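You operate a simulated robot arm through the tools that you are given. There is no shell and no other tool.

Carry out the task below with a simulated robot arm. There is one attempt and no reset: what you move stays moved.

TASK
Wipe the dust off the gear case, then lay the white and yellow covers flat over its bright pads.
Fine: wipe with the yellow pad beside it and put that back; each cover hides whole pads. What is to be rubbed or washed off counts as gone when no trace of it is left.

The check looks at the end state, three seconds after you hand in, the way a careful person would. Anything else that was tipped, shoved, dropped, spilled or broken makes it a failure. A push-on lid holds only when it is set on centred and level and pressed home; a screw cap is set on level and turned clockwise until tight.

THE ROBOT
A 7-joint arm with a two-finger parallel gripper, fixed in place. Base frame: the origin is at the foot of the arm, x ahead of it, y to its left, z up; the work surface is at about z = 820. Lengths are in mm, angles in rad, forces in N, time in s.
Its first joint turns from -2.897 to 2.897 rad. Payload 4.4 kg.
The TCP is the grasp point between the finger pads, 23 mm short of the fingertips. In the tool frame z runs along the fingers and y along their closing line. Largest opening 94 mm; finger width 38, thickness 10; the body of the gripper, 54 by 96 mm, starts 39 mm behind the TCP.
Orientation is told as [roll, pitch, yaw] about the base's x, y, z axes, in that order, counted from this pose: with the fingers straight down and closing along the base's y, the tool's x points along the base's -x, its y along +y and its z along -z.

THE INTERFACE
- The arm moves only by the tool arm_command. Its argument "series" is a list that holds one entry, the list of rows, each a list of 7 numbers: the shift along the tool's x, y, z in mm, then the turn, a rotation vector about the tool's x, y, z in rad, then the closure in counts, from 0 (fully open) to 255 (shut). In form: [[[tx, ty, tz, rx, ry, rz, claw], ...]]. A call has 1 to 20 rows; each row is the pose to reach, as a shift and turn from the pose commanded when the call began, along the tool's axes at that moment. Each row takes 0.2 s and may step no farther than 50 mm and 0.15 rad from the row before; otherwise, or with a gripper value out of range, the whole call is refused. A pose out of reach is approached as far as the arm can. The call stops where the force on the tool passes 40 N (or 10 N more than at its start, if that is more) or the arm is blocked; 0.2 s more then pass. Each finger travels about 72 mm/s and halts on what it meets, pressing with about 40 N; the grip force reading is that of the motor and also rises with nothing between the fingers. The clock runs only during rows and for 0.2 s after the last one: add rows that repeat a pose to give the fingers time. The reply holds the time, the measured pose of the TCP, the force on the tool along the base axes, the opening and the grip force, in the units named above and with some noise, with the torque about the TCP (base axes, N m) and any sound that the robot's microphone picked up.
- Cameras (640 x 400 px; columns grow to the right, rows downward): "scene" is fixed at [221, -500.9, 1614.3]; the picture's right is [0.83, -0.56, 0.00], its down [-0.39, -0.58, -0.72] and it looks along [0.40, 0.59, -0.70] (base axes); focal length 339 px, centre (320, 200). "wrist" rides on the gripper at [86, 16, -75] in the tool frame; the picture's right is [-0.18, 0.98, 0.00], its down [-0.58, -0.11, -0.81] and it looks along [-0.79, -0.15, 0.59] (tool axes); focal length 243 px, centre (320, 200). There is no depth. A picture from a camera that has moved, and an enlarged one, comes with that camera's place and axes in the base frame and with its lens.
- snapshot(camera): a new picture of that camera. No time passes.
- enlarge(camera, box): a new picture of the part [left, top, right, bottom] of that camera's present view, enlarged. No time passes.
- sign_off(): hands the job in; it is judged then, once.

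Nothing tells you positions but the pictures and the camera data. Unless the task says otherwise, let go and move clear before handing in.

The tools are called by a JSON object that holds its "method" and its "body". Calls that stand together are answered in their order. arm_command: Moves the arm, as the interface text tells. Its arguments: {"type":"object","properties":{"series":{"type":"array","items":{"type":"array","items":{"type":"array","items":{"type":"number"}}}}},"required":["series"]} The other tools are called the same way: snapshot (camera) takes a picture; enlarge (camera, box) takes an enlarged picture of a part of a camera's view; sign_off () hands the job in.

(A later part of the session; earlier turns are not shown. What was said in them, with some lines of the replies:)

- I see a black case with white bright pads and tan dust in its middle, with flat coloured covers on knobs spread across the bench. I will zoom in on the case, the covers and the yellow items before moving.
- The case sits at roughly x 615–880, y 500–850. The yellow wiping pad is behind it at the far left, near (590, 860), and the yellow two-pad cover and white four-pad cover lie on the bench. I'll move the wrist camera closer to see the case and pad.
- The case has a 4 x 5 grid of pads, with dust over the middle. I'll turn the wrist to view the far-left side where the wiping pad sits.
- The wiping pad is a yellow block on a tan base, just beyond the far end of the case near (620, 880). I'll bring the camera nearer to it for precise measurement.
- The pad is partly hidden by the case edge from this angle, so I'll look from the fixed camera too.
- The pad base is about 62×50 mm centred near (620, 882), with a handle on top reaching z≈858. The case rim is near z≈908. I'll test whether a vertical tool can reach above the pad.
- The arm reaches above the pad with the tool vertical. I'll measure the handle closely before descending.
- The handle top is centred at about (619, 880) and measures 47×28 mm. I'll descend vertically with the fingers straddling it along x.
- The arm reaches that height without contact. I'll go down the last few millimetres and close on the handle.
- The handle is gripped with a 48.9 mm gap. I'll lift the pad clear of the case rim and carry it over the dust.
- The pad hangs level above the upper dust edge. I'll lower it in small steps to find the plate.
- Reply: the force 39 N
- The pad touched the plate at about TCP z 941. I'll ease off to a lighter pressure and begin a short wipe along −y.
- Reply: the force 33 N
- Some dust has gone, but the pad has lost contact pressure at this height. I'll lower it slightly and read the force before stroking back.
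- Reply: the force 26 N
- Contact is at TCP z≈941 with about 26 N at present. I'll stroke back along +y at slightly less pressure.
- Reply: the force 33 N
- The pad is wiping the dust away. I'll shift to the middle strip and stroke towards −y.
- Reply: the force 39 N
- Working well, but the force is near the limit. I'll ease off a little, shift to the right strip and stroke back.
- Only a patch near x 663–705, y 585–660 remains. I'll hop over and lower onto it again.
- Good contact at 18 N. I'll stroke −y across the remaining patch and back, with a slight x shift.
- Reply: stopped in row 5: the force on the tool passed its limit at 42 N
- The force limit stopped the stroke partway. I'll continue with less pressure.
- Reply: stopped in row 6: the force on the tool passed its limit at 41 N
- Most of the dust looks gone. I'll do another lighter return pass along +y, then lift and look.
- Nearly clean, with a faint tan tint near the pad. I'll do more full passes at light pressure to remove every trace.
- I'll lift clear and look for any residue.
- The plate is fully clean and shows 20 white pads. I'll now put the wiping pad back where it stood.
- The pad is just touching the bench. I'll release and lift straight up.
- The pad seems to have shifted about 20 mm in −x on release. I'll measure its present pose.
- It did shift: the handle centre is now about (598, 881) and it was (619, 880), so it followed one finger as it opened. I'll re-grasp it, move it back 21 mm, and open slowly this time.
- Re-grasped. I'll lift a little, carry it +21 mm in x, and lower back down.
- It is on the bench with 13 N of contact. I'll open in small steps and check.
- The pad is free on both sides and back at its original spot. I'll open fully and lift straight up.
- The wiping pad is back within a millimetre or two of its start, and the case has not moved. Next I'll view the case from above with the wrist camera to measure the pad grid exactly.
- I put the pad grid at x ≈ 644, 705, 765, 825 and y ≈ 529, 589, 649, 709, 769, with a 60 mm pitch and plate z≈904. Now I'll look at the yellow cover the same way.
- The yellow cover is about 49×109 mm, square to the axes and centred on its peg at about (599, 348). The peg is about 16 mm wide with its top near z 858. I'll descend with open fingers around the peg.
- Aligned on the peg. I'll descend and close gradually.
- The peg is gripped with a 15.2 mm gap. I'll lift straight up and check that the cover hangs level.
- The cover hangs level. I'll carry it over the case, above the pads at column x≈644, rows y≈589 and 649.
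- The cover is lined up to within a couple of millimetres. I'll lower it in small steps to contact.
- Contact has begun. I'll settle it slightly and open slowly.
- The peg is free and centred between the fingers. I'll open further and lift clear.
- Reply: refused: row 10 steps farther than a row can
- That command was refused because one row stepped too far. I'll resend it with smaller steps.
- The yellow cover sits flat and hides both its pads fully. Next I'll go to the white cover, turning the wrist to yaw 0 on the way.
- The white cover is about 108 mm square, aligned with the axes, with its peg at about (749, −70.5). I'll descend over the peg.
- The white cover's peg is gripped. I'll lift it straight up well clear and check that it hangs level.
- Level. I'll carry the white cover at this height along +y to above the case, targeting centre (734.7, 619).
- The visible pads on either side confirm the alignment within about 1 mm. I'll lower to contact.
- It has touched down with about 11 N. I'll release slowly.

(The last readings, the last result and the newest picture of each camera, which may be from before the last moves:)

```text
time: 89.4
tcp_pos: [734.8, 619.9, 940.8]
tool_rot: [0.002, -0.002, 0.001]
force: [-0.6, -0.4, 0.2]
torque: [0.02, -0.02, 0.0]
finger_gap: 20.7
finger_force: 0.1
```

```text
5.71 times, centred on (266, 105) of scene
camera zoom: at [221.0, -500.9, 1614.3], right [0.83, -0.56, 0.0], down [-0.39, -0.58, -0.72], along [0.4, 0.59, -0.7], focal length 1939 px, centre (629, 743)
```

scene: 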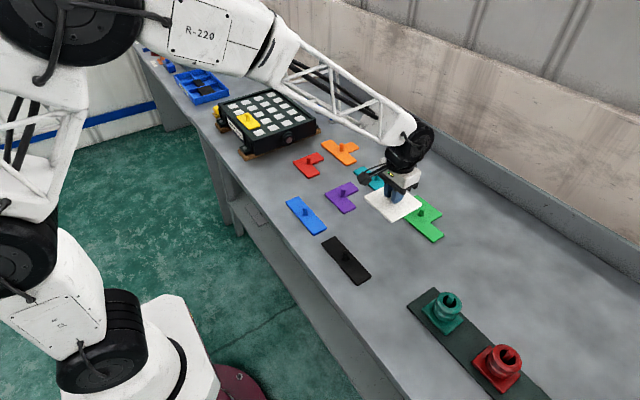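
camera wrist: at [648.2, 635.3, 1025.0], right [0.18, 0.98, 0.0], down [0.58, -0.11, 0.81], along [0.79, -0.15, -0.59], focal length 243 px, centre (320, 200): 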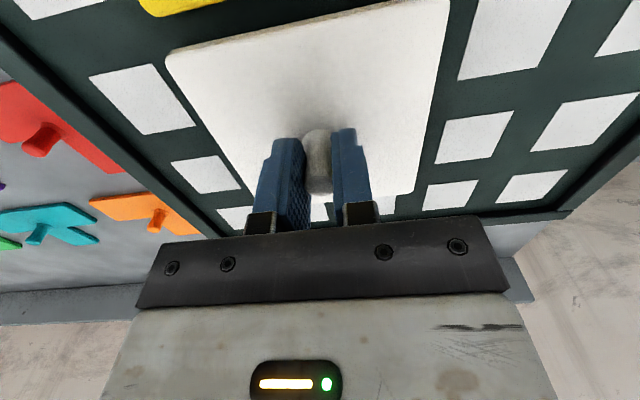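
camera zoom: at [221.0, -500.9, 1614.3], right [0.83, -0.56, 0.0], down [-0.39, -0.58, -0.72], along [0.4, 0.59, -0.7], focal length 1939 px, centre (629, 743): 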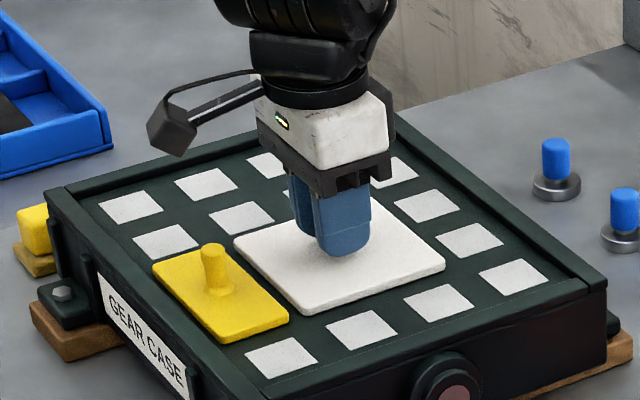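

Free of the peg. I'll open a bit more and lift straight up, then back away.

{"method": "arm_command", "body": {"series": [[[0, 0, 0, 0, 0, 0, 195], [0, 0, 0, 0, 0, 0, 190], [0, 0, 0, 0, 0, 0, 184], [0, 0, 0, 0, 0, 0, 175], [0, 0, 0, 0, 0, 0, 165], [0, 0, 0, 0, 0, 0, 150], [0, 0, 0, 0, 0, 0, 150], [0, 0, -10, 0, 0, 0, 150], [0, 0, -30, 0, 0, 0, 150], [0, 0, -70, 0, 0, 0, 150], [0, 0, -110, 0, 0, 0, 150], [20, 0, -150, 0, 0, 0, 100], [60, 0, -175, 0, 0, 0, 50], [100, 0, -190, 0, 0, 0, 0], [140, 0, -190, 0, 0, 0, 0], [140, 0, -190, 0, 0, 0, 0]]]}}

{"method": "snapshot", "body": {"camera": "wrist"}}

{"method": "enlarge", "body": {"camera": "scene", "box": [210, 70, 322, 140]}}

{"method": "snapshot", "body": {"camera": "scene"}}

```text
time: 92.8
tcp_pos: [595.2, 619.9, 1131.6]
tool_rot: [0.002, -0.002, 0.001]
force: [0.2, 0.4, 0.7]
torque: [-0.01, 0.01, 0.0]
finger_gap: 94.2
finger_force: 0.1
```

```text
taken
camera wrist: at [507.5, 635.3, 1205.7], right [0.18, 0.98, 0.0], down [0.58, -0.11, 0.81], along [0.79, -0.15, -0.59], focal length 243 px, centre (320, 200)
```

wrist: 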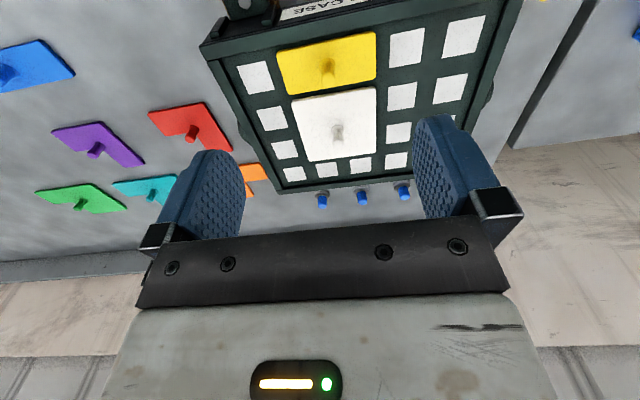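

```text
5.71 times, centred on (266, 105) of scene
camera zoom: at [221.0, -500.9, 1614.3], right [0.83, -0.56, 0.0], down [-0.39, -0.58, -0.72], along [0.4, 0.59, -0.7], focal length 1939 px, centre (629, 743)
```

zoom: 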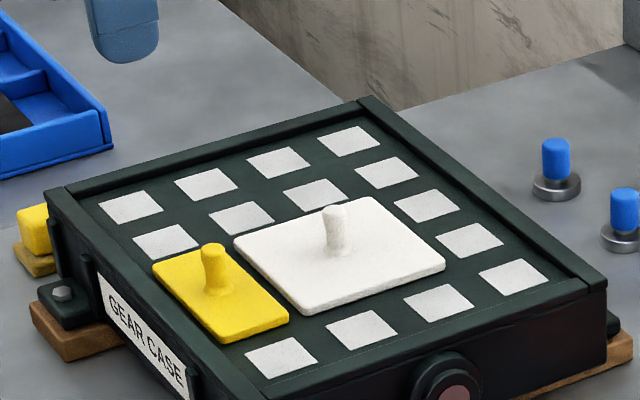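

```text
taken
```

scene: 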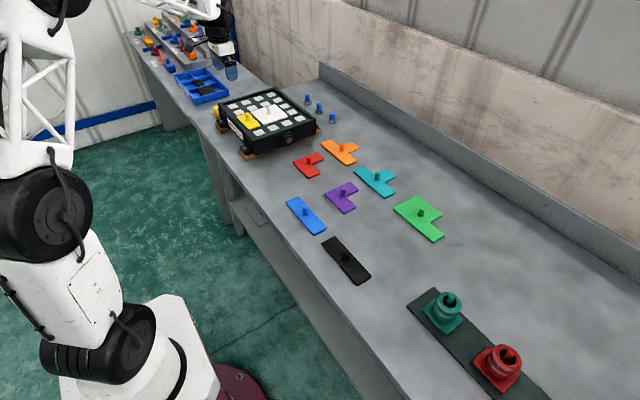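

Both covers sit flat, each hiding whole pads. I'll inspect closely for any dust traces or exposed pad slivers.

{"method": "enlarge", "body": {"camera": "wrist", "box": [200, 0, 520, 200]}}

{"method": "enlarge", "body": {"camera": "scene", "box": [230, 86, 294, 126]}}

{"method": "enlarge", "body": {"camera": "wrist", "box": [255, 20, 415, 120]}}

```text
2.00 times, centred on (360, 100) of wrist
camera zoom: at [507.5, 635.3, 1205.7], right [0.18, 0.98, 0.0], down [0.58, -0.11, 0.81], along [0.79, -0.15, -0.59], focal length 485 px, centre (240, 400)
```

zoom: 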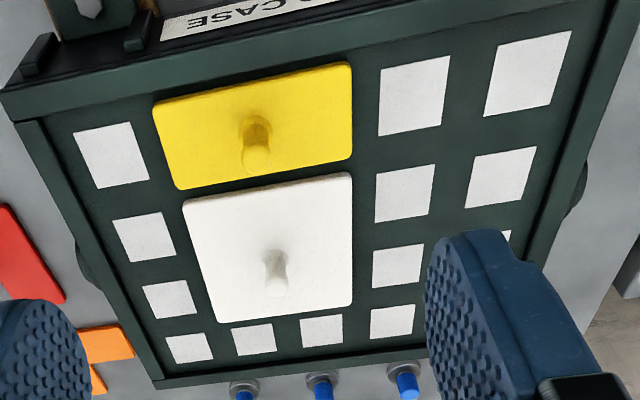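

```text
10.00 times, centred on (262, 106) of scene
camera zoom: at [221.0, -500.9, 1614.3], right [0.83, -0.56, 0.0], down [-0.39, -0.58, -0.72], along [0.4, 0.59, -0.7], focal length 3394 px, centre (900, 1140)
```

zoom: 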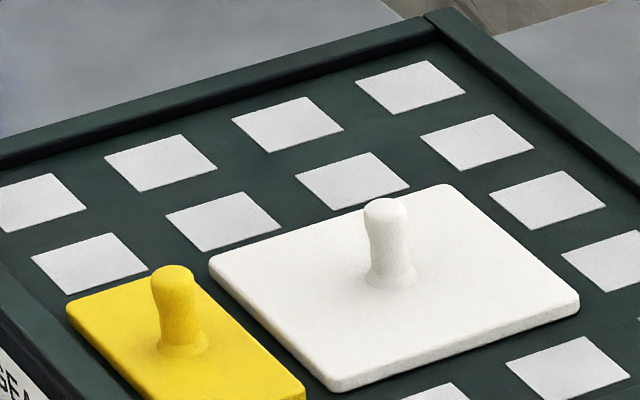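

```text
4.00 times, centred on (335, 70) of wrist
camera zoom: at [507.5, 635.3, 1205.7], right [0.18, 0.98, 0.0], down [0.58, -0.11, 0.81], along [0.79, -0.15, -0.59], focal length 970 px, centre (260, 720)
```

zoom: 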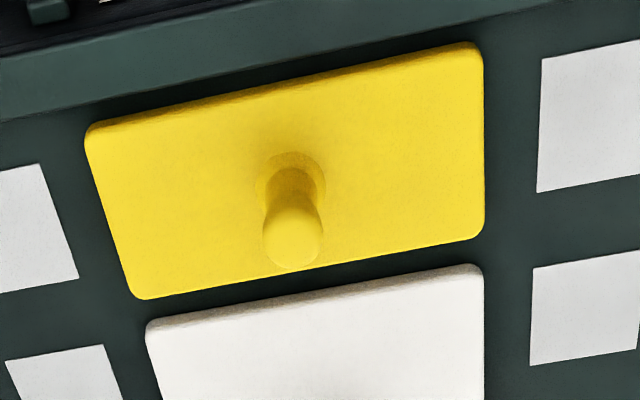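

The dust is gone, and the wiping pad is back within a couple of millimetres of where it stood. Both covers lie flat: white over four pads, yellow over two, with no slivers showing. The other items look undisturbed and the arm is clear, so I'm handing in.

{"method": "sign_off", "body": {}}

```text
The job is handed in.
```

The gear case is wiped clean, and both covers are lying flat on it. I've handed the job in, but no verdict has come back yet.

- **Dust:** all of it came off, and close-up views from the scene camera showed no trace left.
- **Wiping pad:** it is back beside the case, within about 2 mm of where it started. When I first let go, it followed a finger and slid about 21 mm along the bench, so I picked it up and set it down again.
- **Covers:** the white one hides four whole pads and the yellow one hides two. No pad edges show around either cover.
- **Which pads:** after wiping, all 20 pads looked equally bright. I put the covers side by side near the middle of the grid, clear of the rim.

Nothing else looked moved or knocked in the final pictures. The arm is clear with the gripper open.
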